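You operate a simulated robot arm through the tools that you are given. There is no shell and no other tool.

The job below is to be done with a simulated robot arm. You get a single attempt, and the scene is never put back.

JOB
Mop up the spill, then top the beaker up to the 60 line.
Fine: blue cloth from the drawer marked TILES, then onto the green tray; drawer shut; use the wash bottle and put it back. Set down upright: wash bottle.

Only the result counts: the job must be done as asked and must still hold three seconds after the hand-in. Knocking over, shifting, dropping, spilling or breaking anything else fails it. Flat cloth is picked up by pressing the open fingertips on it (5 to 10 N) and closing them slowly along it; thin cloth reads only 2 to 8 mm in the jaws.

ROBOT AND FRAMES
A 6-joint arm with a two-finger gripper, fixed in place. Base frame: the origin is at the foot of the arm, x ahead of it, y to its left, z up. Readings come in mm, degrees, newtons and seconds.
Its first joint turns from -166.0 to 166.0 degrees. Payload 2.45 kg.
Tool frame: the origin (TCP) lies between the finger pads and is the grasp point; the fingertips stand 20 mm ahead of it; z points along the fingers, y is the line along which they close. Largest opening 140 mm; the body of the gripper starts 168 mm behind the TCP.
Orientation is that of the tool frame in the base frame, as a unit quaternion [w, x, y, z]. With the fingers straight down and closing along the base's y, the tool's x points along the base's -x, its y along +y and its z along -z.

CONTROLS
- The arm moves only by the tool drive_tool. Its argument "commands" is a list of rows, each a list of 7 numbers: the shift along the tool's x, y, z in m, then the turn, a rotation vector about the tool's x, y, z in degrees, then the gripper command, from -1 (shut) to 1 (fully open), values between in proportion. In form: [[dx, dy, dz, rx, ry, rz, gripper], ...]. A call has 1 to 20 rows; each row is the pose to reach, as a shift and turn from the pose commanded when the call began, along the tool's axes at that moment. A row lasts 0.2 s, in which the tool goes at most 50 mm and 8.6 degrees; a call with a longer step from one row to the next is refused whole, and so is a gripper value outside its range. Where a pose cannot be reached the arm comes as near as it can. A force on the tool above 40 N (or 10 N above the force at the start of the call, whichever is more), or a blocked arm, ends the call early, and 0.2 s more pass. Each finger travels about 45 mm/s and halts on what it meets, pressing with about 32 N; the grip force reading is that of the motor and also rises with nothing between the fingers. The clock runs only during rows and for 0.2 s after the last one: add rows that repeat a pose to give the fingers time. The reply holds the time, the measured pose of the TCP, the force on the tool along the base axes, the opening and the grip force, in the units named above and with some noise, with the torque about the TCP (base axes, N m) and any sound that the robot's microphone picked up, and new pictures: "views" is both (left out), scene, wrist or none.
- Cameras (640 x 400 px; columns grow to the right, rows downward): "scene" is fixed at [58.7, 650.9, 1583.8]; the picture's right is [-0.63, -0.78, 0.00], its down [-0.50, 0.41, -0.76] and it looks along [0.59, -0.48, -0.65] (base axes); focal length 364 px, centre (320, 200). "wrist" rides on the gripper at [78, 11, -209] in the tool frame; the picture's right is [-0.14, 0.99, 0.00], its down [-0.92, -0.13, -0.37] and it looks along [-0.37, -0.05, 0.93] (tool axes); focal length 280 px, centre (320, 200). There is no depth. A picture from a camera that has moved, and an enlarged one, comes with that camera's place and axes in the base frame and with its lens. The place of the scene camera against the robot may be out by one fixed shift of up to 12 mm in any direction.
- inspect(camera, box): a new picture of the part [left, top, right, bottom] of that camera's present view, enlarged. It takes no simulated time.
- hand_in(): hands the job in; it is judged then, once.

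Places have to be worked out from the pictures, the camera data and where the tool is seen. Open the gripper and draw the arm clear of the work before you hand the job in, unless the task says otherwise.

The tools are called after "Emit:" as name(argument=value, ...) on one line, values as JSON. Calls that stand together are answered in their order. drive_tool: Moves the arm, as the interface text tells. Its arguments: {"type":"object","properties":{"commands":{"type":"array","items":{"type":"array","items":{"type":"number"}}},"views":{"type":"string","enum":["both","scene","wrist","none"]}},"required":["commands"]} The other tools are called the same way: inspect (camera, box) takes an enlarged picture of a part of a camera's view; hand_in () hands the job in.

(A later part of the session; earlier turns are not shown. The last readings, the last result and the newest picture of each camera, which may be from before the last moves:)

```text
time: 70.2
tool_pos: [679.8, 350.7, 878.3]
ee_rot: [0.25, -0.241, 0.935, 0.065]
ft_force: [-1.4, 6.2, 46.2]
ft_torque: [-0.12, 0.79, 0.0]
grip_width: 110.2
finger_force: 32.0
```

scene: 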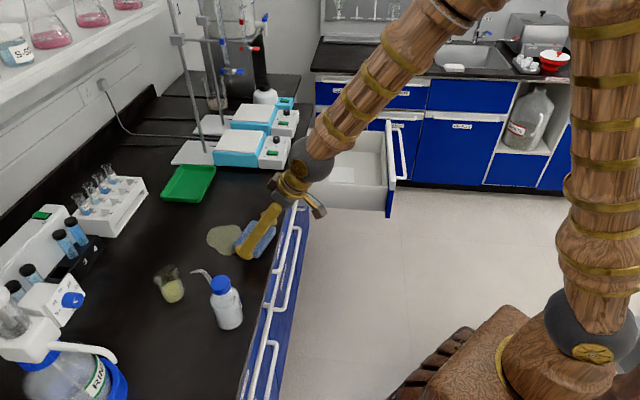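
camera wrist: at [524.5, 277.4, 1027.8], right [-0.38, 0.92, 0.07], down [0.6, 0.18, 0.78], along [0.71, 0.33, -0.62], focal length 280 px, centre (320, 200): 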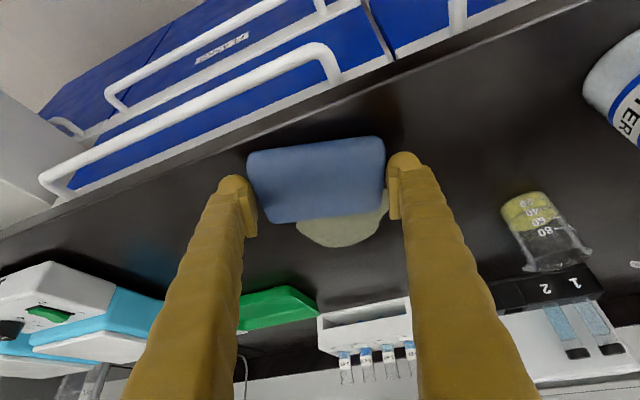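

Contact was reached and the load is too high (46 N). I raise by 2 mm to bring the pressure down.

Emit:
drive_tool(commands=[[-0.0005, 0, -0.0009, 0, 0, 0, -0.2], [-0.001, 0, -0.0017, 0, 0, 0, -0.2], [-0.001, 0, -0.0017, 0, 0, 0, -0.2]], views="wrist")

```text
time: 71.0
tool_pos: [678.9, 348.9, 878.0]
ee_rot: [0.249, -0.241, 0.936, 0.065]
ft_force: [0.4, 0.0, -0.1]
ft_torque: [0.0, 0.02, 0.02]
grip_width: 109.8
finger_force: 31.6
camera wrist: at [523.9, 275.5, 1021.3], right [-0.37, 0.92, 0.07], down [0.6, 0.18, 0.78], along [0.71, 0.33, -0.62], focal length 280 px, centre (320, 200)
```

wrist: 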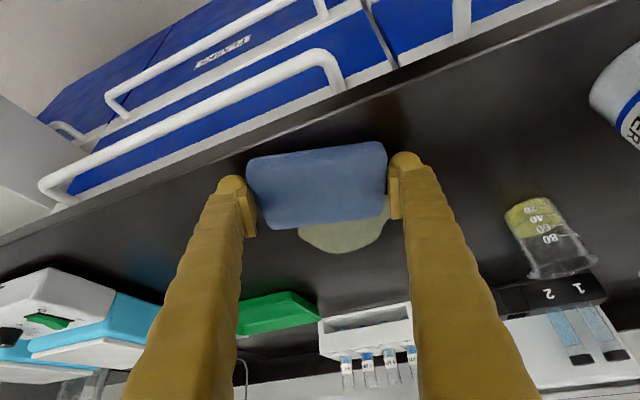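

No contact force now; the pad settled a little in the grip. I lower by half-millimetre steps to get a light press.

Emit:
drive_tool(commands=[[0.0003, 0, 0.0004, 0, 0, 0, -0.2], [0.0005, 0, 0.0009, 0, 0, 0, -0.2]], views="none")

```text
time: 71.6
tool_pos: [679.9, 350.0, 879.3]
ee_rot: [0.251, -0.241, 0.935, 0.066]
ft_force: [-0.4, -0.1, 0.4]
ft_torque: [0.02, 0.01, 0.0]
grip_width: 110.1
finger_force: 32.0
```

Emit:
drive_tool(commands=[[0.0003, 0, 0.0004, 0, 0, 0, -0.2], [0.0005, 0, 0.0009, 0, 0, 0, -0.2]], views="none")

```text
time: 72.2
tool_pos: [679.7, 350.8, 878.6]
ee_rot: [0.25, -0.242, 0.935, 0.065]
ft_force: [-0.4, -4.6, 9.4]
ft_torque: [-0.1, 0.36, 0.07]
grip_width: 110.2
finger_force: 32.1
```

Now pressing with about 9 N. I begin wiping outward across the spill, 60 mm at a gentle pace.

Emit:
drive_tool(commands=[[-0.0087, 0, 0.005, 0, 0, 0, -0.2], [-0.0174, 0, 0.01, 0, 0, 0, -0.2], [-0.0261, 0, 0.015, 0, 0, 0, -0.2], [-0.0347, 0, 0.02, 0, 0, 0, -0.2], [-0.0434, 0, 0.0251, 0, 0, 0, -0.2], [-0.0521, 0, 0.0301, 0, 0, 0, -0.2]], views="wrist")

```text
time: 73.6
tool_pos: [733.2, 381.7, 878.1]
ee_rot: [0.252, -0.24, 0.935, 0.065]
ft_force: [-11.3, -8.4, 31.8]
ft_torque: [-0.39, 0.7, -0.01]
grip_width: 110.1
finger_force: 32.1
camera wrist: at [576.7, 307.5, 1020.5], right [-0.37, 0.92, 0.07], down [0.6, 0.18, 0.78], along [0.71, 0.33, -0.62], focal length 280 px, centre (320, 200)
```

wrist: 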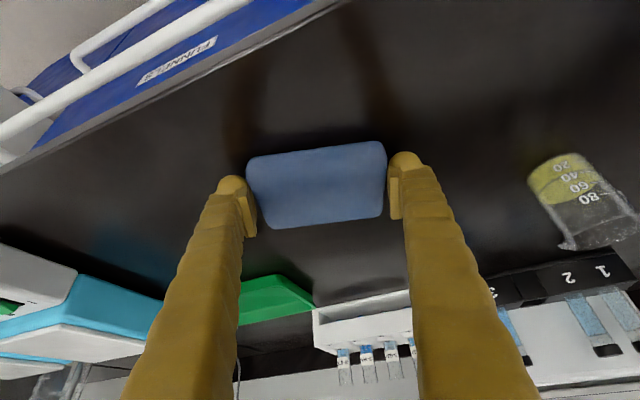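

The spill can no longer be seen around the cloth in the wrist view. I check the scene view before continuing.

Emit:
inspect(camera="scene", box=[140, 160, 330, 320])

```text
2.50 times, centred on (235, 240) of scene
camera zoom: at [58.7, 650.9, 1583.8], right [-0.63, -0.78, 0.0], down [-0.5, 0.41, -0.76], along [0.59, -0.48, -0.65], focal length 909 px, centre (532, 100)
```

zoom: 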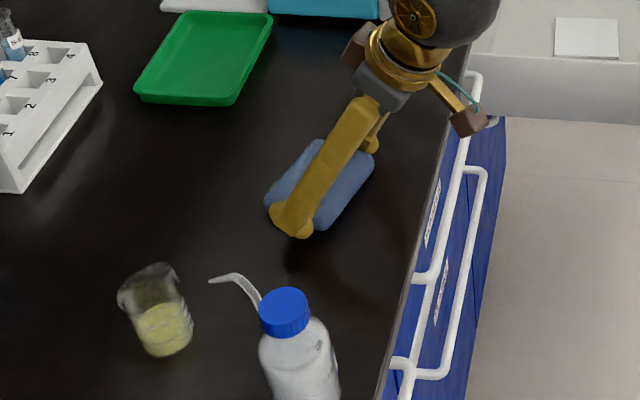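

No spill is visible around the cloth any more, but I'll keep wiping the whole area. I ease the pressure by 1 mm and wipe on outward.

Emit:
drive_tool(commands=[[-0.0005, 0, -0.0008, 0, 0, 0, -0.2], [-0.0092, 0, 0.0041, 0, 0, 0, -0.2], [-0.018, 0, 0.009, 0, 0, 0, -0.2], [-0.0267, 0, 0.0139, 0, 0, 0, -0.2], [-0.0355, 0, 0.0188, 0, 0, 0, -0.2], [-0.0442, 0, 0.0237, 0, 0, 0, -0.2], [-0.053, 0, 0.0285, 0, 0, 0, -0.2], [-0.0617, 0, 0.0334, 0, 0, 0, -0.2], [-0.0705, 0, 0.0383, 0, 0, 0, -0.2], [-0.0792, 0, 0.0432, 0, 0, 0, -0.2]], views="both")

```text
time: 75.8
tool_pos: [810.6, 422.9, 880.1]
ee_rot: [0.251, -0.241, 0.935, 0.066]
ft_force: [0.1, -0.2, -0.5]
ft_torque: [-0.04, 0.01, -0.02]
grip_width: 109.7
finger_force: 32.4
camera wrist: at [654.6, 349.1, 1022.7], right [-0.37, 0.92, 0.07], down [0.6, 0.18, 0.78], along [0.71, 0.33, -0.62], focal length 280 px, centre (320, 200)
```

scene: 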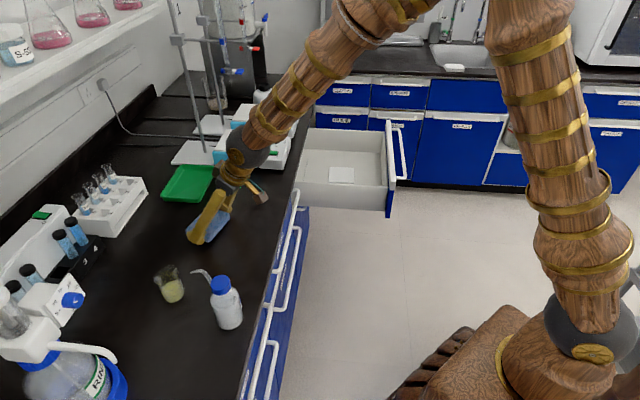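
wrist: 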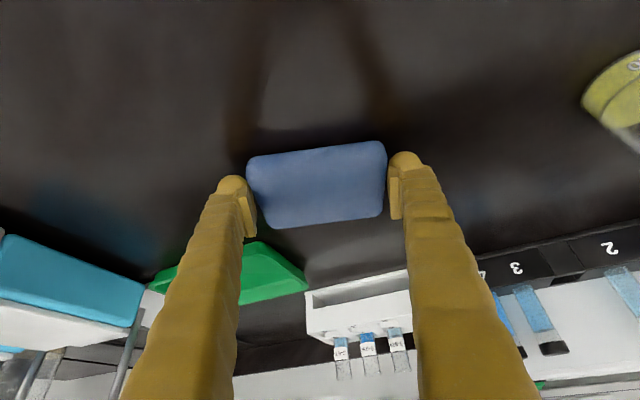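

Contact was lost on the outer part, though no spill is visible. Let me look closely at the bench for any residue.

Emit:
inspect(camera="scene", box=[170, 200, 290, 290])

Emit:
inspect(camera="wrist", box=[160, 0, 520, 180])

```text
4.44 times, centred on (230, 245) of scene
camera zoom: at [58.7, 650.9, 1583.8], right [-0.63, -0.78, 0.0], down [-0.5, 0.41, -0.76], along [0.59, -0.48, -0.65], focal length 1616 px, centre (720, 0)
```

zoom: 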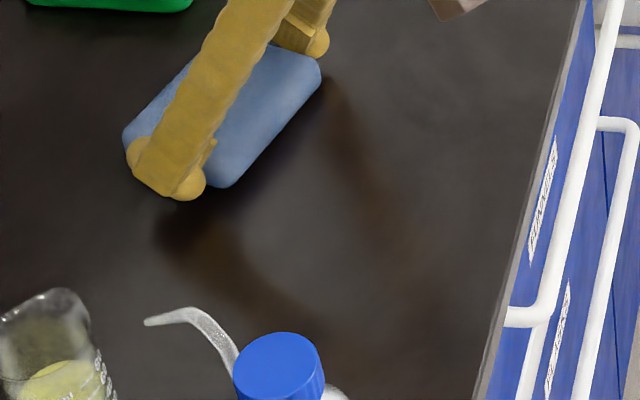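

```text
1.78 times, centred on (340, 90) of wrist
camera zoom: at [654.6, 349.1, 1022.7], right [-0.37, 0.92, 0.07], down [0.6, 0.18, 0.78], along [0.71, 0.33, -0.62], focal length 498 px, centre (284, 396)
```

zoom: 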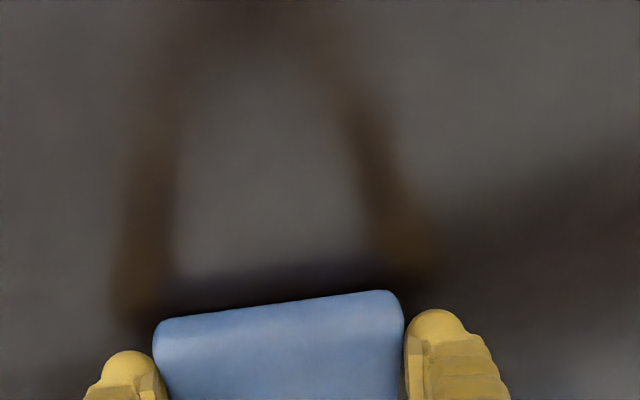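

The bench looks clean (only dark reflections of the fingers). I lift the cloth to reveal what's under it.

Emit:
drive_tool(commands=[[-0.0125, 0, -0.0217, 0, 0, 0, -0.2], [-0.0251, 0, -0.0434, 0, 0, 0, -0.2], [-0.0401, 0, -0.0695, 0, 0, 0, -0.2], [-0.0501, 0, -0.0868, 0, 0, 0, -0.2], [-0.0501, 0, -0.0868, 0, 0, 0, -0.2]], views="both")

Emit:
inspect(camera="scene", box=[150, 160, 310, 290])

```text
time: 77.0
tool_pos: [809.3, 423.5, 981.6]
ee_rot: [0.25, -0.241, 0.935, 0.065]
ft_force: [0.2, 0.3, -0.6]
ft_torque: [0.01, -0.02, -0.02]
grip_width: 109.8
finger_force: 32.0
camera wrist: at [653.1, 349.1, 1123.4], right [-0.38, 0.92, 0.07], down [0.6, 0.18, 0.78], along [0.71, 0.33, -0.62], focal length 280 px, centre (320, 200)
```

scene: 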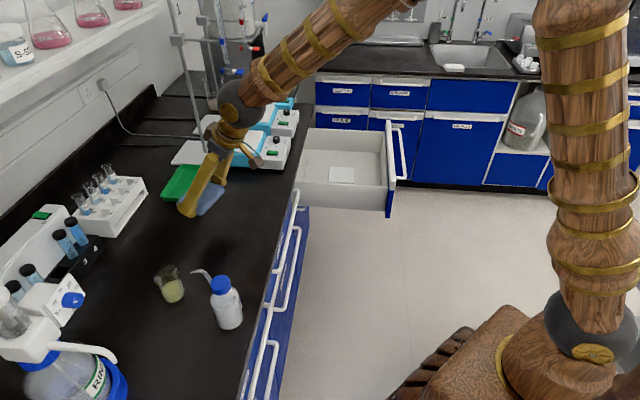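
wrist: 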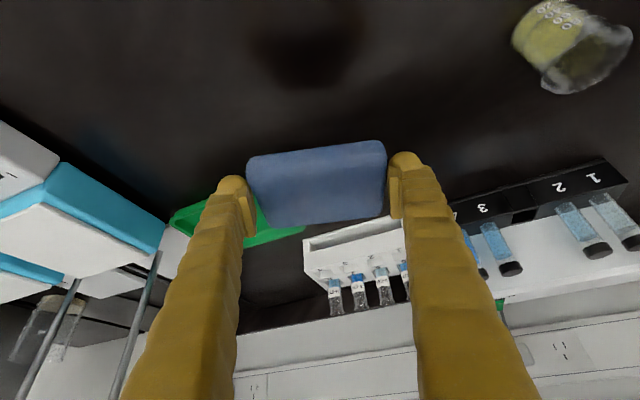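

```text
3.08 times, centred on (230, 225) of scene
camera zoom: at [58.7, 650.9, 1583.8], right [-0.63, -0.78, 0.0], down [-0.5, 0.41, -0.76], along [0.59, -0.48, -0.65], focal length 1119 px, centre (597, 123)
```

zoom: 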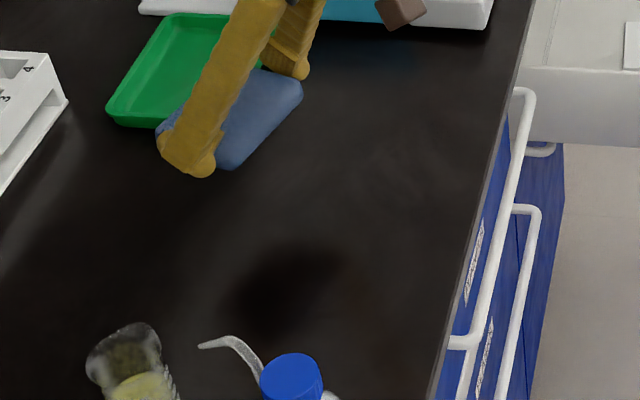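

The spill is completely gone. The tray measures about n 948–1077, t 376–566, centre ≈ (1050, 385); I carry the cloth to a hover above it, turning so its long side lies along the tray.

Emit:
drive_tool(commands=[[-0.0181, -0.0224, 0.0181, -1.16, 0, -2.01, -0.2], [-0.0361, -0.0448, 0.0362, -2.32, 0, -4.02, -0.2], [-0.0542, -0.0672, 0.0543, -3.48, 0, -6.03, -0.2], [-0.0723, -0.0895, 0.0725, -4.64, 0, -8.04, -0.2], [-0.0904, -0.1119, 0.0906, -5.8, 0, -10.05, -0.2], [-0.1084, -0.1343, 0.1087, -6.96, 0, -12.06, -0.2], [-0.1265, -0.1567, 0.1268, -8.12, 0, -14.07, -0.2], [-0.1265, -0.1567, 0.1268, -8.12, 0, -14.07, -0.2]], views="both")

Emit:
inspect(camera="scene", box=[140, 120, 290, 240])

Emit:
inspect(camera="wrist", box=[140, 60, 500, 280])

```text
time: 78.8
tool_pos: [1036.9, 371.4, 935.4]
ee_rot: [0.239, -0.372, 0.892, 0.1]
ft_force: [0.7, -0.5, -0.4]
ft_torque: [0.04, 0.0, 0.01]
grip_width: 109.7
finger_force: 32.0
camera wrist: at [907.2, 257.4, 1076.9], right [-0.62, 0.78, 0.07], down [0.52, 0.34, 0.78], along [0.59, 0.52, -0.62], focal length 280 px, centre (320, 200)
```

scene: 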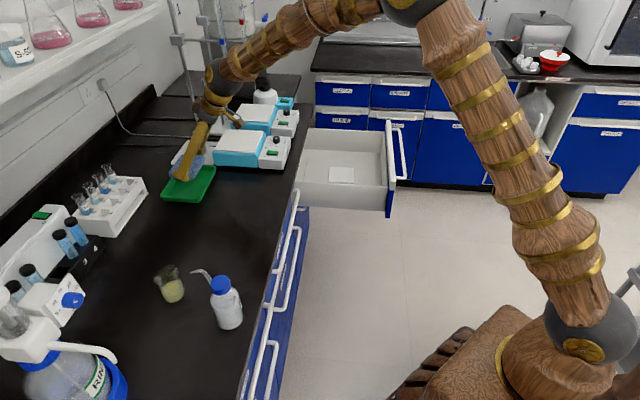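
wrist: 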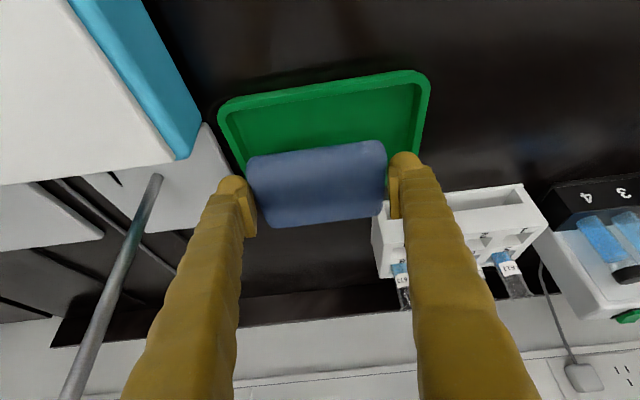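

```text
3.33 times, centred on (215, 180) of scene
camera zoom: at [58.7, 650.9, 1583.8], right [-0.63, -0.78, 0.0], down [-0.5, 0.41, -0.76], along [0.59, -0.48, -0.65], focal length 1212 px, centre (670, 267)
```

zoom: 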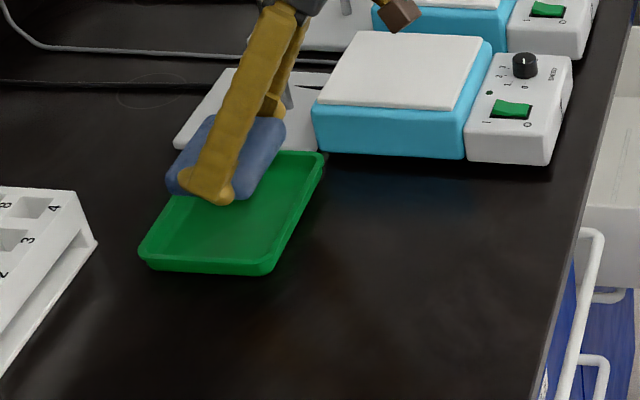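

```text
1.78 times, centred on (320, 170) of wrist
camera zoom: at [907.2, 257.4, 1076.9], right [-0.62, 0.78, 0.07], down [0.52, 0.34, 0.78], along [0.59, 0.52, -0.62], focal length 498 px, centre (320, 253)
```

zoom: 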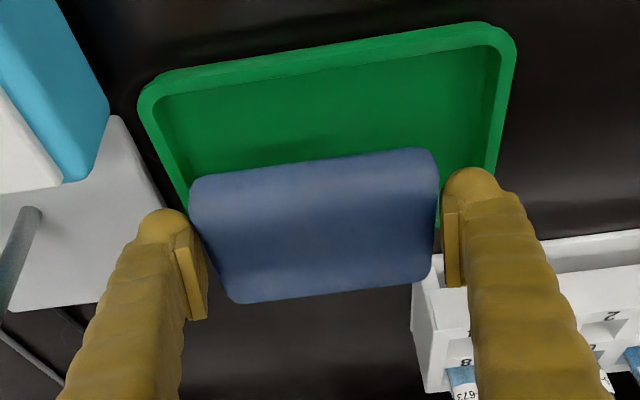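

The wrist view puts the tray at n 951–~1068, t 371–545, so I shift 13 mm toward its middle and lower the cloth close to the tray floor.

Emit:
drive_tool(commands=[[0.005, 0.007, 0.0087, 0, 0, 0, -0.2], [0.01, 0.013, 0.0174, 0, 0, 0, -0.2], [0.015, 0.013, 0.026, 0, 0, 0, -0.2], [0.02, 0.013, 0.0347, 0, 0, 0, -0.2], [0.0235, 0.013, 0.0408, 0, 0, 0, -0.2], [0.0235, 0.013, 0.0408, 0, 0, 0, -0.2]], views="both")

Emit:
inspect(camera="scene", box=[140, 130, 260, 230])

```text
time: 80.2
tool_pos: [1027.8, 381.1, 887.1]
ee_rot: [0.24, -0.371, 0.892, 0.099]
ft_force: [0.0, 0.0, -0.5]
ft_torque: [-0.03, -0.02, -0.03]
grip_width: 109.6
finger_force: 31.9
camera wrist: at [898.5, 266.6, 1028.3], right [-0.62, 0.78, 0.07], down [0.52, 0.34, 0.78], along [0.59, 0.52, -0.62], focal length 280 px, centre (320, 200)
```

scene: 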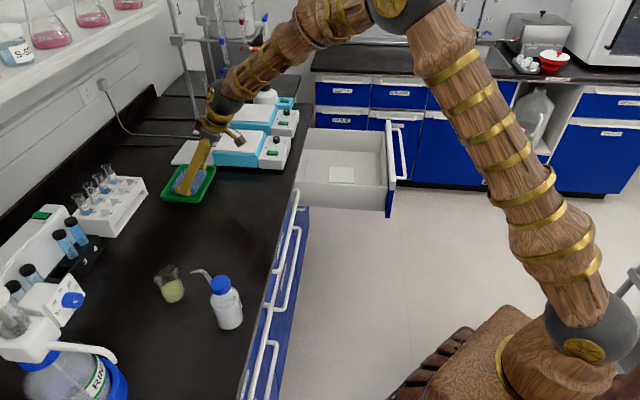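
wrist: 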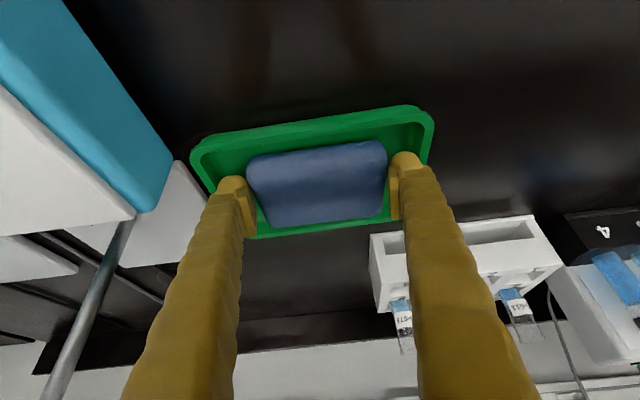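

```text
4.00 times, centred on (200, 180) of scene
camera zoom: at [58.7, 650.9, 1583.8], right [-0.63, -0.78, 0.0], down [-0.5, 0.41, -0.76], along [0.59, -0.48, -0.65], focal length 1455 px, centre (800, 280)
```

zoom: 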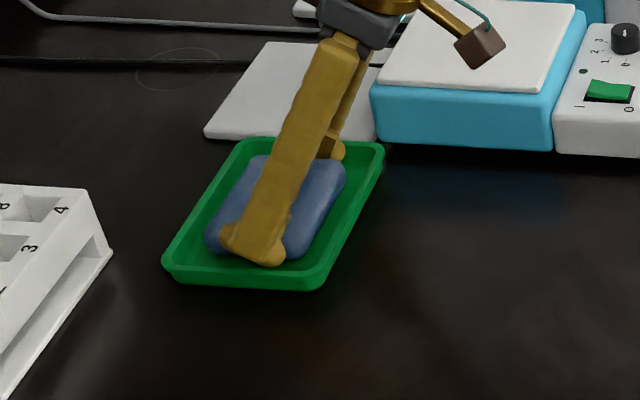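

The pad sits inside the tray outline. I creep down until a light touch.

Emit:
drive_tool(commands=[[0.0005, 0, 0.0009, 0, 0, 0, -0.2], [0.001, 0, 0.0017, 0, 0, 0, -0.2], [0.0015, 0, 0.0026, 0, 0, 0, -0.2]], views="none")

```text
time: 81.0
tool_pos: [1029.4, 379.9, 883.4]
ee_rot: [0.239, -0.37, 0.892, 0.101]
ft_force: [-1.7, 0.3, 4.7]
ft_torque: [0.01, 0.25, -0.02]
grip_width: 109.6
finger_force: 32.0
```

Touch at about 5 N. I open the fingers just a little (to ~122 mm) to release the cloth without touching the tray ends.

Emit:
drive_tool(commands=[[0, 0, 0, 0, 0, 0, 0.6], [0, 0, 0, 0, 0, 0, 0.7], [0, 0, 0, 0, 0, 0, 0.74], [0, 0, 0, 0, 0, 0, 0.74]], views="wrist")

Emit:
inspect(camera="scene", box=[140, 130, 260, 230])

Emit:
inspect(camera="wrist", box=[160, 80, 460, 260])

```text
time: 82.0
tool_pos: [1028.5, 381.0, 883.1]
ee_rot: [0.238, -0.37, 0.893, 0.099]
ft_force: [-0.9, 0.5, 0.3]
ft_torque: [0.03, 0.02, -0.01]
grip_width: 121.6
finger_force: 0.0
camera wrist: at [899.5, 265.7, 1025.5], right [-0.62, 0.78, 0.07], down [0.52, 0.34, 0.78], along [0.59, 0.52, -0.62], focal length 280 px, centre (320, 200)
```

wrist: 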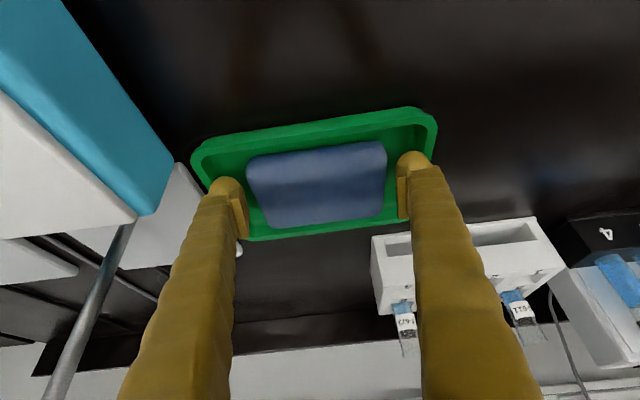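

```text
4.00 times, centred on (200, 180) of scene
camera zoom: at [58.7, 650.9, 1583.8], right [-0.63, -0.78, 0.0], down [-0.5, 0.41, -0.76], along [0.59, -0.48, -0.65], focal length 1455 px, centre (800, 280)
```

zoom: 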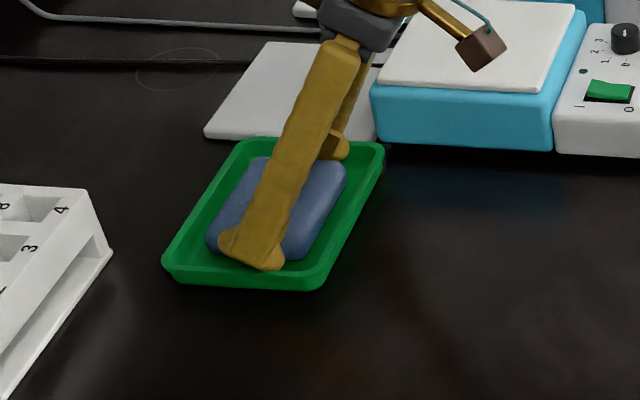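

```text
2.13 times, centred on (310, 170) of wrist
camera zoom: at [899.5, 265.7, 1025.5], right [-0.62, 0.78, 0.07], down [0.52, 0.34, 0.78], along [0.59, 0.52, -0.62], focal length 598 px, centre (341, 264)
```

zoom: 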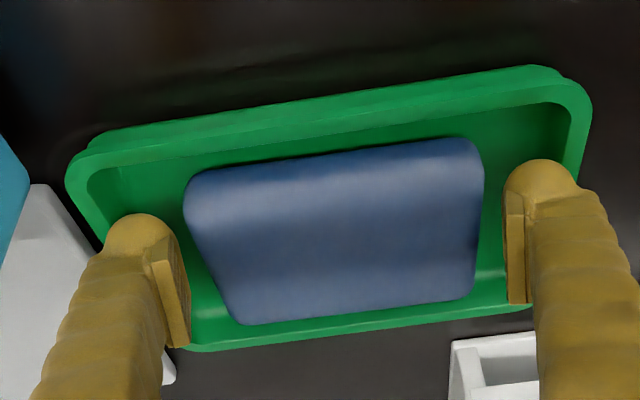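

The cloth lies in the tray and the fingers are clear. I rise straight up, then draw back toward the robot, turning the tool vertical and closing the fingers.

Emit:
drive_tool(commands=[[-0.005, 0, -0.0087, 0, 0, 0, 0.74], [-0.015, 0, -0.026, 0, 0, 0, 0.74], [-0.03, 0, -0.0521, 0, 0, 0, 0.74], [-0.0451, 0, -0.0781, 0, 0, 0, 0.74], [-0.0166, 0.0002, -0.0989, 0, 3.75, 0, 0.4], [0.0119, 0.0004, -0.1197, 0, 7.5, 0, 0], [0.0404, 0.0006, -0.1404, 0, 11.25, 0, -0.4], [0.0689, 0.0008, -0.1612, 0, 15, 0, -0.8], [0.0974, 0.001, -0.182, 0, 18.75, 0, -1], [0.1259, 0.0012, -0.2028, 0, 22.5, 0, -1], [0.1544, 0.0014, -0.2235, 0, 26.25, 0, -1], [0.1829, 0.0016, -0.2443, 0, 30, 0, -1], [0.1829, 0.0016, -0.2443, 0, 30, 0, -1]], views="both")

Emit:
inspect(camera="scene", box=[140, 130, 260, 230])

```text
time: 84.8
tool_pos: [831.5, 180.5, 1002.7]
ee_rot: [0.0, -0.384, 0.923, 0.001]
ft_force: [-0.3, -0.5, 0.0]
ft_torque: [0.02, 0.0, 0.0]
grip_width: 0.0
finger_force: 29.5
camera wrist: at [769.6, 133.2, 1212.5], right [-0.61, 0.8, 0.0], down [0.74, 0.56, 0.37], along [0.29, 0.22, -0.93], focal length 280 px, centre (320, 200)
```

scene: 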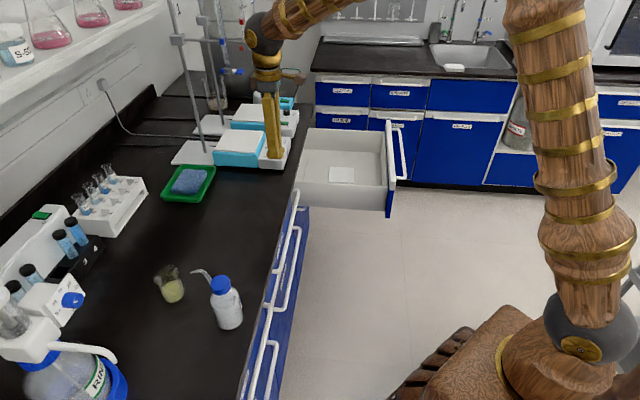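
wrist: 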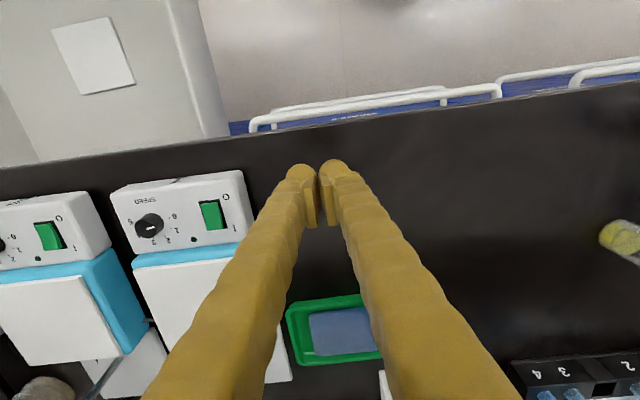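

```text
4.00 times, centred on (200, 180) of scene
camera zoom: at [58.7, 650.9, 1583.8], right [-0.63, -0.78, 0.0], down [-0.5, 0.41, -0.76], along [0.59, -0.48, -0.65], focal length 1455 px, centre (800, 280)
```

zoom: 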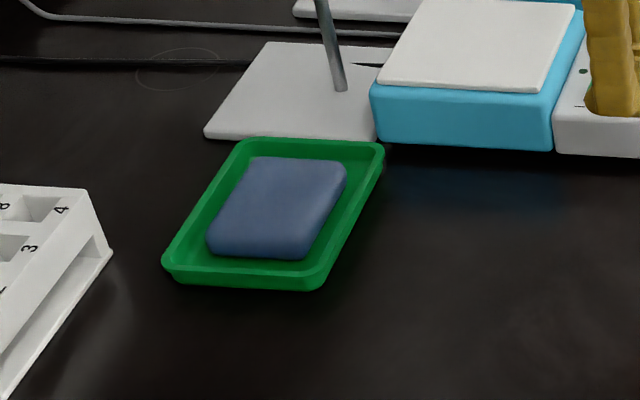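

The cloth rests neatly in the tray. Next I move the closed, vertical gripper to the robot side of the open drawer's bar (n≈255, t≈700).

Emit:
drive_tool(commands=[[0.0384, -0.0199, 0.0044, 0, 0, 0, -1], [0.0768, -0.0397, 0.0088, 0, 0, 0, -1], [0.1152, -0.0596, 0.0132, 0, 0, 0, -1], [0.1536, -0.0795, 0.0177, 0, 0, 0, -1], [0.192, -0.0993, 0.0221, 0, 0, 0, -1], [0.2304, -0.1192, 0.0265, 0, 0, 0, -1], [0.2688, -0.1391, 0.0309, 0, 0, 0, -1], [0.3072, -0.1589, 0.0353, 0, 0, 0, -1], [0.3456, -0.1788, 0.0397, 0, 0, 0, -1], [0.384, -0.1987, 0.0442, 0, 0, 0, -1], [0.4224, -0.2185, 0.0486, 0, 0, 0, -1], [0.4608, -0.2384, 0.053, 0, 0, 0, -1], [0.4608, -0.2384, 0.053, 0, 0, 0, -1]], views="both")

```text
time: 87.6
tool_pos: [673.1, -315.4, 948.9]
ee_rot: [0.0, -0.384, 0.923, 0.001]
ft_force: [0.2, 0.3, -0.5]
ft_torque: [-0.01, 0.02, -0.01]
grip_width: 0.0
finger_force: 29.4
camera wrist: at [609.9, -363.7, 1158.5], right [-0.61, 0.8, 0.0], down [0.74, 0.56, 0.37], along [0.29, 0.22, -0.93], focal length 280 px, centre (320, 200)
```

scene: 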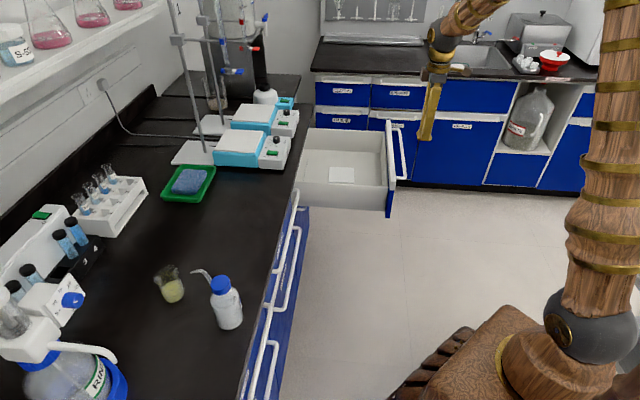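
wrist: 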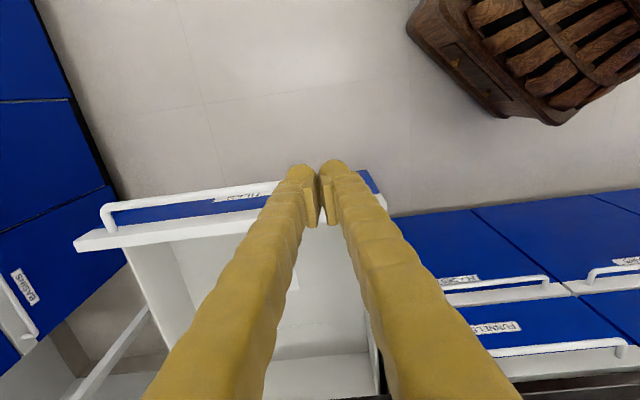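

The bar is at n≈295; the fingers at n≈253 are clear of it. I lower to bar height.

Emit:
drive_tool(commands=[[0, 0, 0.035, 0, 0, 0, -1], [0, 0, 0.07, 0, 0, 0, -1], [0, 0, 0.105, 0, 0, 0, -1], [0, 0, 0.14, 0, 0, 0, -1], [0, 0, 0.165, 0, 0, 0, -1], [0, 0, 0.172, 0, 0, 0, -1], [0, 0, 0.172, 0, 0, 0, -1]], views="wrist")

```text
time: 89.2
tool_pos: [676.5, -312.8, 779.3]
ee_rot: [-0.001, -0.384, 0.923, 0.001]
ft_force: [0.5, -1.0, 0.0]
ft_torque: [0.0, 0.0, -0.02]
grip_width: 0.0
finger_force: 28.9
camera wrist: at [612.8, -361.2, 987.9], right [-0.61, 0.8, 0.0], down [0.74, 0.56, 0.37], along [0.29, 0.22, -0.93], focal length 280 px, centre (320, 200)
```

wrist: 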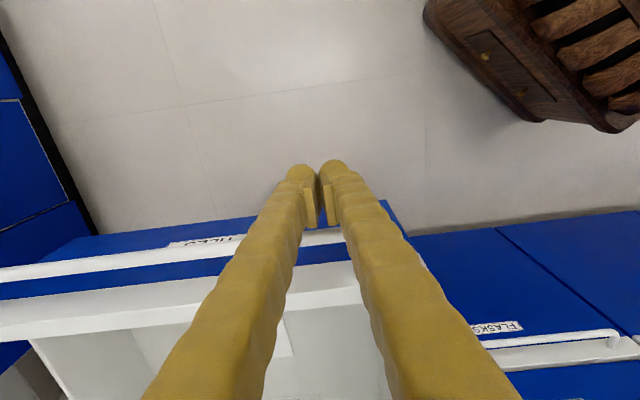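

The fingers stand in front of the bar. I push the drawer in along +n at a moderate pace.

Emit:
drive_tool(commands=[[-0.006, 0, 0, 0, 0, 0, -1], [-0.012, 0, 0, 0, 0, 0, -1], [-0.017, 0, 0, 0, 0, 0, -1], [-0.021, 0, 0, 0, 0, 0, -1], [-0.025, 0, 0, 0, 0, 0, -1], [-0.03, -0.0001, 0, 0, 0, 0, -1], [-0.035, -0.0001, 0, 0, 0, 0, -1], [-0.04, -0.0001, 0, 0, 0, 0, -1], [-0.045, -0.0001, 0, 0, 0, 0, -1], [-0.05, -0.0001, 0, 0, 0, 0, -1], [-0.055, -0.0001, 0, 0, 0, 0, -1], [-0.06, -0.0002, 0, 0, 0, 0, -1], [-0.065, -0.0002, 0, 0, 0, 0, -1], [-0.07, -0.0002, 0, 0, 0, 0, -1], [-0.075, -0.0002, 0, 0, 0, 0, -1], [-0.08, -0.0002, 0, 0, 0, 0, -1], [-0.085, -0.0002, 0, 0, 0, 0, -1], [-0.09, -0.0003, 0, 0, 0, 0, -1], [-0.095, -0.0003, 0, 0, 0, 0, -1], [-0.1, -0.0003, 0, 0, 0, 0, -1]], views="scene")

```text
time: 93.4
tool_pos: [745.0, -242.5, 777.4]
ee_rot: [0.0, -0.383, 0.924, 0.001]
ft_force: [0.0, -0.4, 0.6]
ft_torque: [-0.02, -0.01, 0.0]
grip_width: 0.0
finger_force: 29.6
```

scene: 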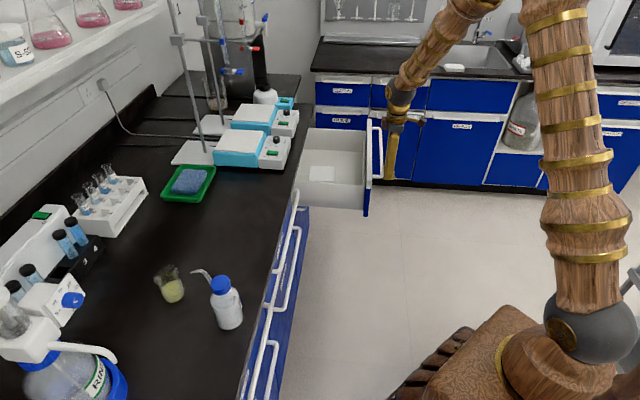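

The drawer slides in smoothly. I keep pushing.

Emit:
drive_tool(commands=[[-0.005, 0, 0, 0, 0, 0, -1], [-0.011, 0, 0, 0, 0, 0, -1], [-0.018, 0, 0, 0, 0, 0, -1], [-0.025, -0.0001, 0, 0, 0, 0, -1], [-0.032, -0.0001, 0, 0, 0, 0, -1], [-0.039, -0.0001, 0, 0, 0, 0, -1], [-0.046, -0.0001, 0, 0, 0, 0, -1], [-0.053, -0.0001, 0, 0, 0, 0, -1], [-0.06, -0.0002, 0, 0, 0, 0, -1], [-0.067, -0.0002, 0, 0, 0, 0, -1], [-0.074, -0.0002, 0, 0, 0, 0, -1], [-0.081, -0.0002, 0, 0, 0, 0, -1], [-0.088, -0.0002, 0, 0, 0, 0, -1], [-0.095, -0.0003, 0, 0, 0, 0, -1], [-0.102, -0.0003, 0, 0, 0, 0, -1], [-0.109, -0.0003, 0, 0, 0, 0, -1], [-0.116, -0.0003, 0, 0, 0, 0, -1], [-0.123, -0.0003, 0, 0, 0, 0, -1], [-0.13, -0.0004, 0, 0, 0, 0, -1], [-0.137, -0.0004, 0, 0, 0, 0, -1]], views="none")

Emit:
drive_tool(commands=[[-0.005, 0, 0, 0, 0, 0, -1], [-0.011, 0, 0, 0, 0, 0, -1], [-0.018, 0, 0, 0, 0, 0, -1], [-0.025, -0.0001, 0, 0, 0, 0, -1], [-0.032, -0.0001, 0, 0, 0, 0, -1], [-0.039, -0.0001, 0, 0, 0, 0, -1], [-0.046, -0.0001, 0, 0, 0, 0, -1], [-0.053, -0.0001, 0, 0, 0, 0, -1], [-0.06, -0.0002, 0, 0, 0, 0, -1], [-0.067, -0.0002, 0, 0, 0, 0, -1], [-0.074, -0.0002, 0, 0, 0, 0, -1], [-0.081, -0.0002, 0, 0, 0, 0, -1], [-0.088, -0.0002, 0, 0, 0, 0, -1], [-0.093, -0.0003, 0, 0, 0, 0, -1], [-0.098, -0.0003, 0, 0, 0, 0, -1], [-0.102, -0.0003, 0, 0, 0, 0, -1], [-0.106, -0.0003, 0, 0, 0, 0, -1], [-0.11, -0.0003, 0, 0, 0, 0, -1]], views="both")

```text
time: 97.6
tool_pos: [842.6, -144.6, 779.6]
ee_rot: [0.0, -0.384, 0.923, 0.001]
ft_force: [-0.3, 0.4, 0.5]
ft_torque: [-0.01, 0.01, -0.01]
grip_width: 0.1
finger_force: 29.5
```

```text
time: 101.4
tool_pos: [919.3, -66.9, 779.0]
ee_rot: [-0.001, -0.385, 0.923, 0.0]
ft_force: [-0.1, -0.3, -0.4]
ft_torque: [-0.02, -0.01, -0.04]
grip_width: 0.1
finger_force: 29.1
camera wrist: at [856.8, -114.8, 988.5], right [-0.61, 0.8, 0.0], down [0.74, 0.56, 0.37], along [0.29, 0.22, -0.93], focal length 280 px, centre (320, 200)
```

scene: 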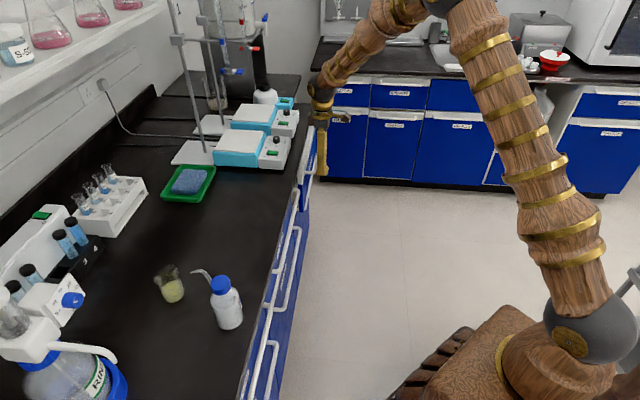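
wrist: 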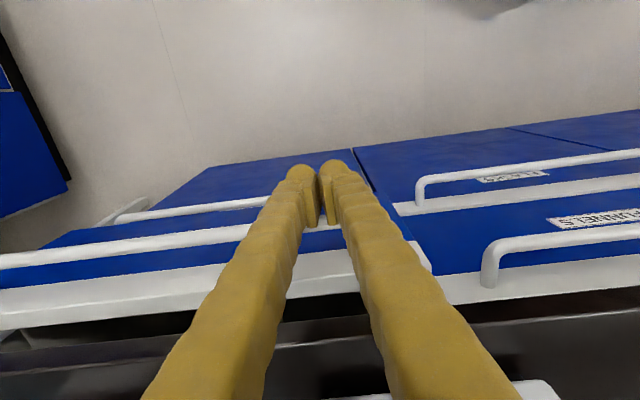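

About 40 mm remain. I push slowly until the drawer front seats.

Emit:
drive_tool(commands=[[-0.004, 0, 0, 0, 0, 0, -1], [-0.008, 0, 0, 0, 0, 0, -1], [-0.012, 0, 0, 0, 0, 0, -1], [-0.016, 0, 0, 0, 0, 0, -1], [-0.02, 0, 0, 0, 0, 0, -1], [-0.024, 0, 0, 0, 0, 0, -1], [-0.028, 0, 0, 0, 0, 0, -1], [-0.031, 0, 0, 0, 0, 0, -1], [-0.034, 0, 0, 0, 0, 0, -1], [-0.036, 0, 0, 0, 0, 0, -1], [-0.038, 0, 0, 0, 0, 0, -1], [-0.04, 0, 0, 0, 0, 0, -1], [-0.042, 0, 0, 0, 0, 0, -1], [-0.044, 0, 0, 0, 0, 0, -1], [-0.046, 0, 0, 0, 0, 0, -1], [-0.048, 0, 0, 0, 0, 0, -1], [-0.05, 0, 0, 0, 0, 0, -1]], views="both")

```text
time: 104.9
tool_pos: [951.4, -35.4, 777.8]
ee_rot: [-0.002, -0.383, 0.924, 0.001]
ft_force: [-1.1, -1.4, 0.2]
ft_torque: [-0.02, 0.01, -0.03]
grip_width: 6.1
finger_force: 29.0
stopped in row 17: the force on the tool passed its limit at 46 N (the readings are from after the stop); the commanded pose is now the measured one
camera wrist: at [889.8, -84.0, 986.8], right [-0.61, 0.8, 0.0], down [0.74, 0.56, 0.36], along [0.29, 0.22, -0.93], focal length 280 px, centre (320, 200)
```

scene: 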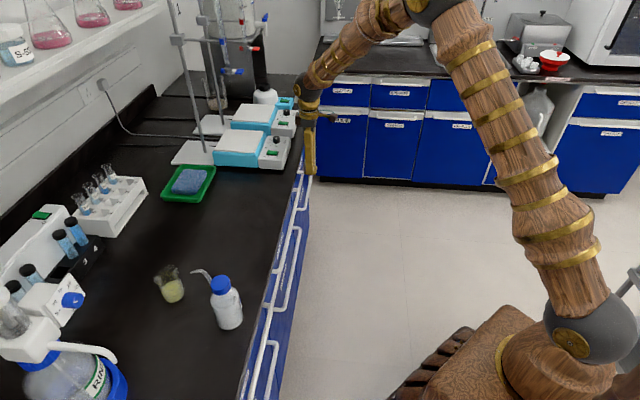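
wrist: 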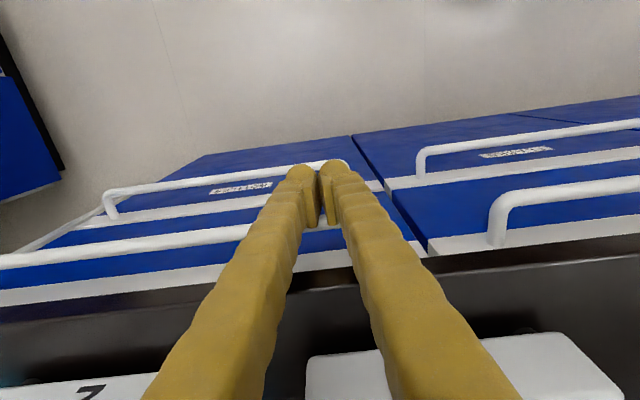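

The push ended firmly at the seat. I zoom to check the TILES front is flush with its neighbour.

Emit:
inspect(camera="wrist", box=[340, 120, 520, 300])

Emit:
inspect(camera="scene", box=[260, 100, 350, 220])

```text
2.22 times, centred on (430, 210) of wrist
camera zoom: at [889.8, -84.0, 986.8], right [-0.61, 0.8, 0.0], down [0.74, 0.56, 0.36], along [0.29, 0.22, -0.93], focal length 623 px, centre (76, 178)
```

zoom: 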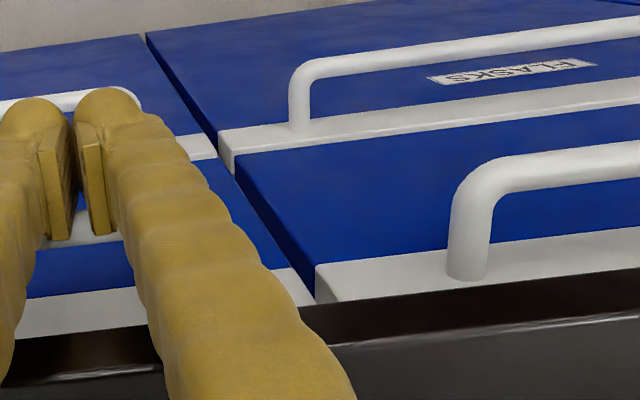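

```text
3.33 times, centred on (305, 160) of scene
camera zoom: at [58.7, 650.9, 1583.8], right [-0.63, -0.78, 0.0], down [-0.5, 0.41, -0.76], along [0.59, -0.48, -0.65], focal length 1212 px, centre (370, 333)
```

zoom: 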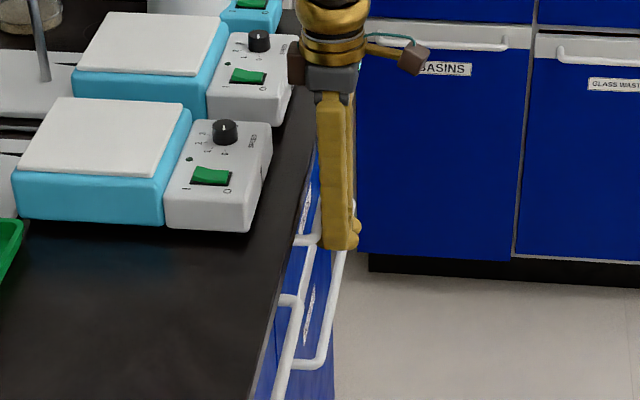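

The TILES front is flush with FUNNELS. I back the gripper away from the bar and rise.

Emit:
drive_tool(commands=[[0.01, 0, 0, 0, 0, 0, -1], [0.025, 0, 0, 0, 0, 0, -1], [0.045, 0, 0, 0, 0, 0, -1], [0.06, 0, -0.02, 0, 0, 0, -1], [0.07, 0, -0.06, 0, 0, 0, -1], [0.08, 0, -0.1, 0, 0, 0, -1], [0.09, 0, -0.14, 0, 0, 0, -1], [0.1, 0, -0.18, 0, 0, 0, -1], [0.11, 0, -0.22, 0, 0, 0, -1], [0.12, 0, -0.26, 0, 0, 0, -1], [0.12, 0, -0.26, 0, 0, 0, -1]], views="both")

Emit:
inspect(camera="scene", box=[260, 100, 350, 220])

Emit:
inspect(camera="scene", box=[140, 250, 260, 340])

```text
time: 107.3
tool_pos: [869.1, -122.8, 1037.0]
ee_rot: [-0.003, -0.384, 0.923, 0.001]
ft_force: [-0.6, 0.2, 1.8]
ft_torque: [0.02, 0.0, 0.01]
grip_width: 0.1
finger_force: 28.9
camera wrist: at [807.1, -170.7, 1246.2], right [-0.6, 0.8, 0.0], down [0.74, 0.56, 0.36], along [0.29, 0.22, -0.93], focal length 280 px, centre (320, 200)
```

scene: 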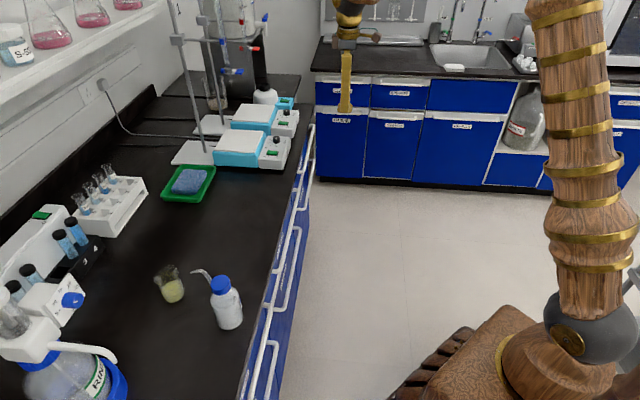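
wrist: 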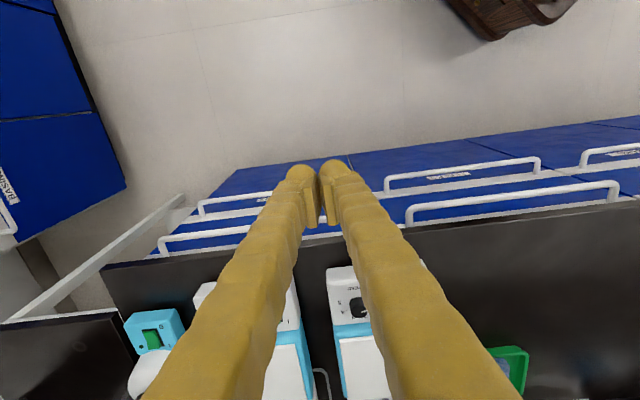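

```text
3.33 times, centred on (305, 160) of scene
camera zoom: at [58.7, 650.9, 1583.8], right [-0.63, -0.78, 0.0], down [-0.5, 0.41, -0.76], along [0.59, -0.48, -0.65], focal length 1212 px, centre (370, 333)
```

zoom: 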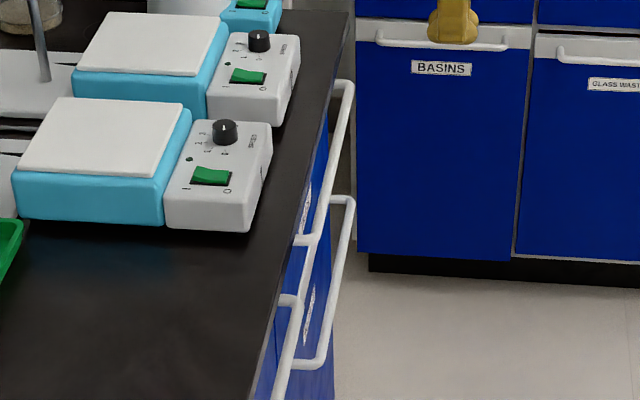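

```text
4.44 times, centred on (200, 295) of scene
camera zoom: at [58.7, 650.9, 1583.8], right [-0.63, -0.78, 0.0], down [-0.5, 0.41, -0.76], along [0.59, -0.48, -0.65], focal length 1616 px, centre (853, -222)
```

zoom: 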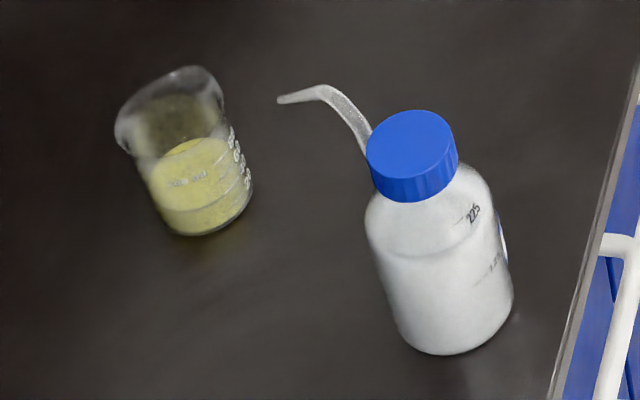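

The drawer looks exactly as it did at the start. Now I move to a view of the wash bottle and beaker, tilting the tool 35° forward, to measure the bottle, its nozzle and the beaker scale.

Emit:
drive_tool(commands=[[-0.0023, 0.0428, -0.004, 0, -2.33, 0, -1], [-0.0046, 0.0855, -0.0081, 0, -4.67, 0, -1], [-0.0069, 0.1283, -0.0121, 0, -7, 0, -1], [-0.0091, 0.1711, -0.0161, 0, -9.33, 0, -1], [-0.0114, 0.2138, -0.0202, 0, -11.67, 0, -1], [-0.0137, 0.2566, -0.0242, 0, -14, 0, -1], [-0.016, 0.2994, -0.0282, 0, -16.33, 0, -1], [-0.0183, 0.3421, -0.0323, 0, -18.67, 0, -1], [-0.0206, 0.3849, -0.0363, 0, -21, 0, -1], [-0.0229, 0.4277, -0.0403, 0, -23.33, 0, -1], [-0.0252, 0.4704, -0.0444, 0, -25.67, 0, -1], [-0.0274, 0.5132, -0.0484, 0, -28, 0, -1], [-0.0297, 0.556, -0.0524, 0, -30.33, 0, -1], [-0.032, 0.5987, -0.0565, 0, -32.67, 0, -1], [-0.0343, 0.6415, -0.0605, 0, -35, 0, -1], [-0.0343, 0.6415, -0.0605, 0, -35, 0, -1]], views="both")

Emit:
inspect(camera="wrist", box=[300, 60, 560, 260])

```text
time: 110.7
tool_pos: [440.8, 354.6, 1102.6]
ee_rot: [0.275, -0.366, 0.881, 0.116]
ft_force: [0.2, 0.1, -0.2]
ft_torque: [-0.01, -0.02, 0.01]
grip_width: 0.1
finger_force: 29.9
camera wrist: at [303.0, 232.7, 1229.7], right [-0.62, 0.78, 0.08], down [0.48, 0.29, 0.83], along [0.62, 0.55, -0.55], focal length 280 px, centre (320, 200)
```

scene: 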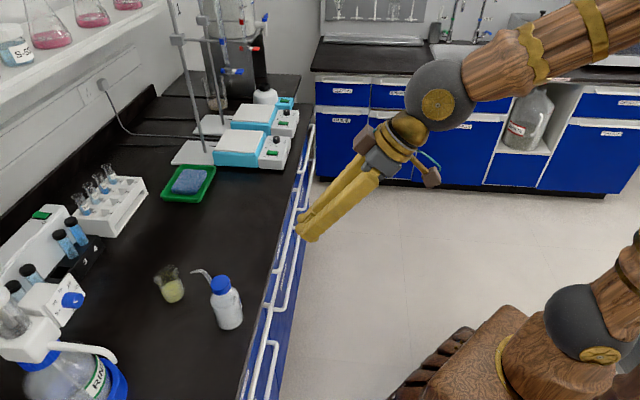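
wrist: 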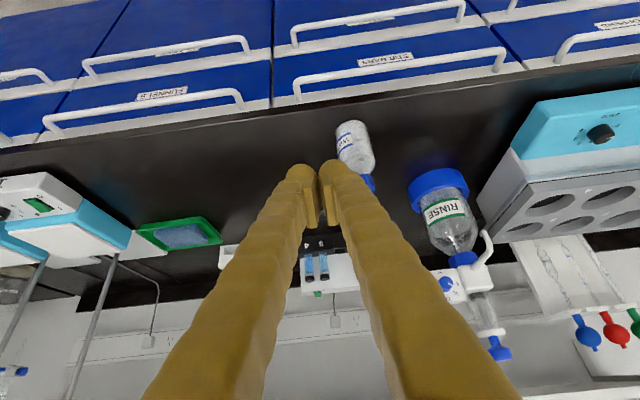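

```text
2.00 times, centred on (430, 160) of wrist
camera zoom: at [303.0, 232.7, 1229.7], right [-0.62, 0.78, 0.08], down [0.48, 0.29, 0.83], along [0.62, 0.55, -0.55], focal length 561 px, centre (100, 280)
```

zoom: 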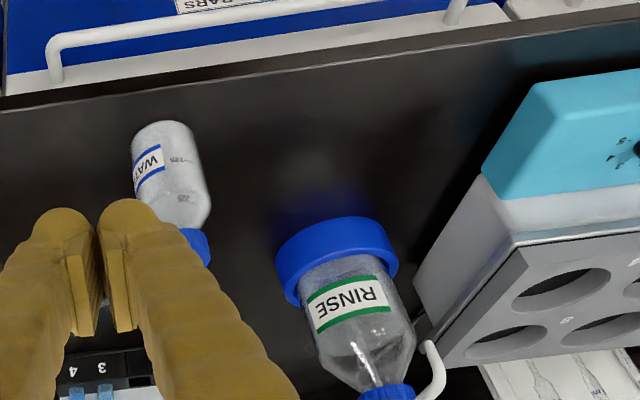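

The WATER wash bottle is behind the fingers in this view (the other bottle is a RINSE dispenser). I open the gripper and move in line with the bottle to see it between the fingers.

Emit:
drive_tool(commands=[[-0.0116, 0.0197, 0.0171, 0, 0, 0, 0], [-0.0233, 0.0393, 0.0342, 0, 0, 0, 1], [-0.0349, 0.059, 0.0513, 0, 0, 0, 1], [-0.0349, 0.059, 0.0513, 0, 0, 0, 1], [-0.0349, 0.059, 0.0513, 0, 0, 0, 1], [-0.0349, 0.059, 0.0513, 0, 0, 0, 1], [-0.0349, 0.059, 0.0513, 0, 0, 0, 1], [-0.0349, 0.059, 0.0513, 0, 0, 0, 1], [-0.0349, 0.059, 0.0513, 0, 0, 0, 1]], views="both")

Emit:
inspect(camera="wrist", box=[220, 90, 440, 250])

```text
time: 112.7
tool_pos: [439.7, 438.0, 1078.2]
ee_rot: [0.275, -0.366, 0.881, 0.117]
ft_force: [0.0, -0.3, -0.1]
ft_torque: [-0.02, 0.0, 0.0]
grip_width: 139.8
finger_force: 0.0
camera wrist: at [302.4, 315.5, 1205.7], right [-0.62, 0.78, 0.08], down [0.48, 0.29, 0.83], along [0.62, 0.55, -0.55], focal length 280 px, centre (320, 200)
```

scene: 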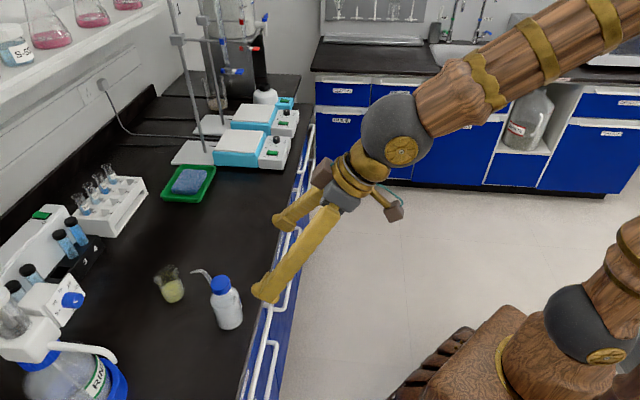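
wrist: 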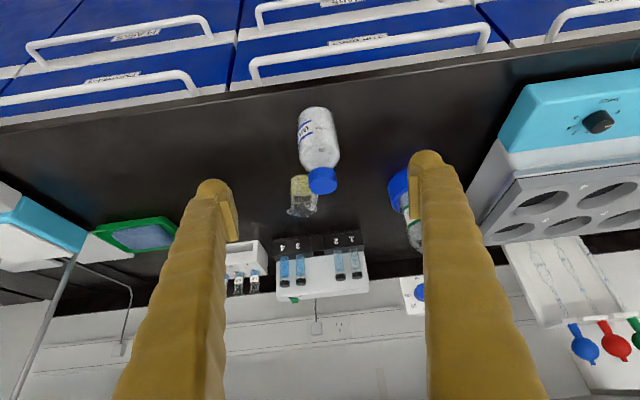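

```text
2.50 times, centred on (330, 170) of wrist
camera zoom: at [302.4, 315.5, 1205.7], right [-0.62, 0.78, 0.08], down [0.48, 0.29, 0.83], along [0.62, 0.55, -0.55], focal length 701 px, centre (295, 275)
```

zoom: 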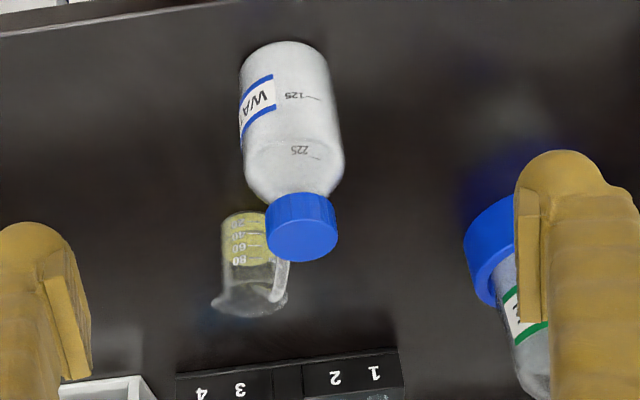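

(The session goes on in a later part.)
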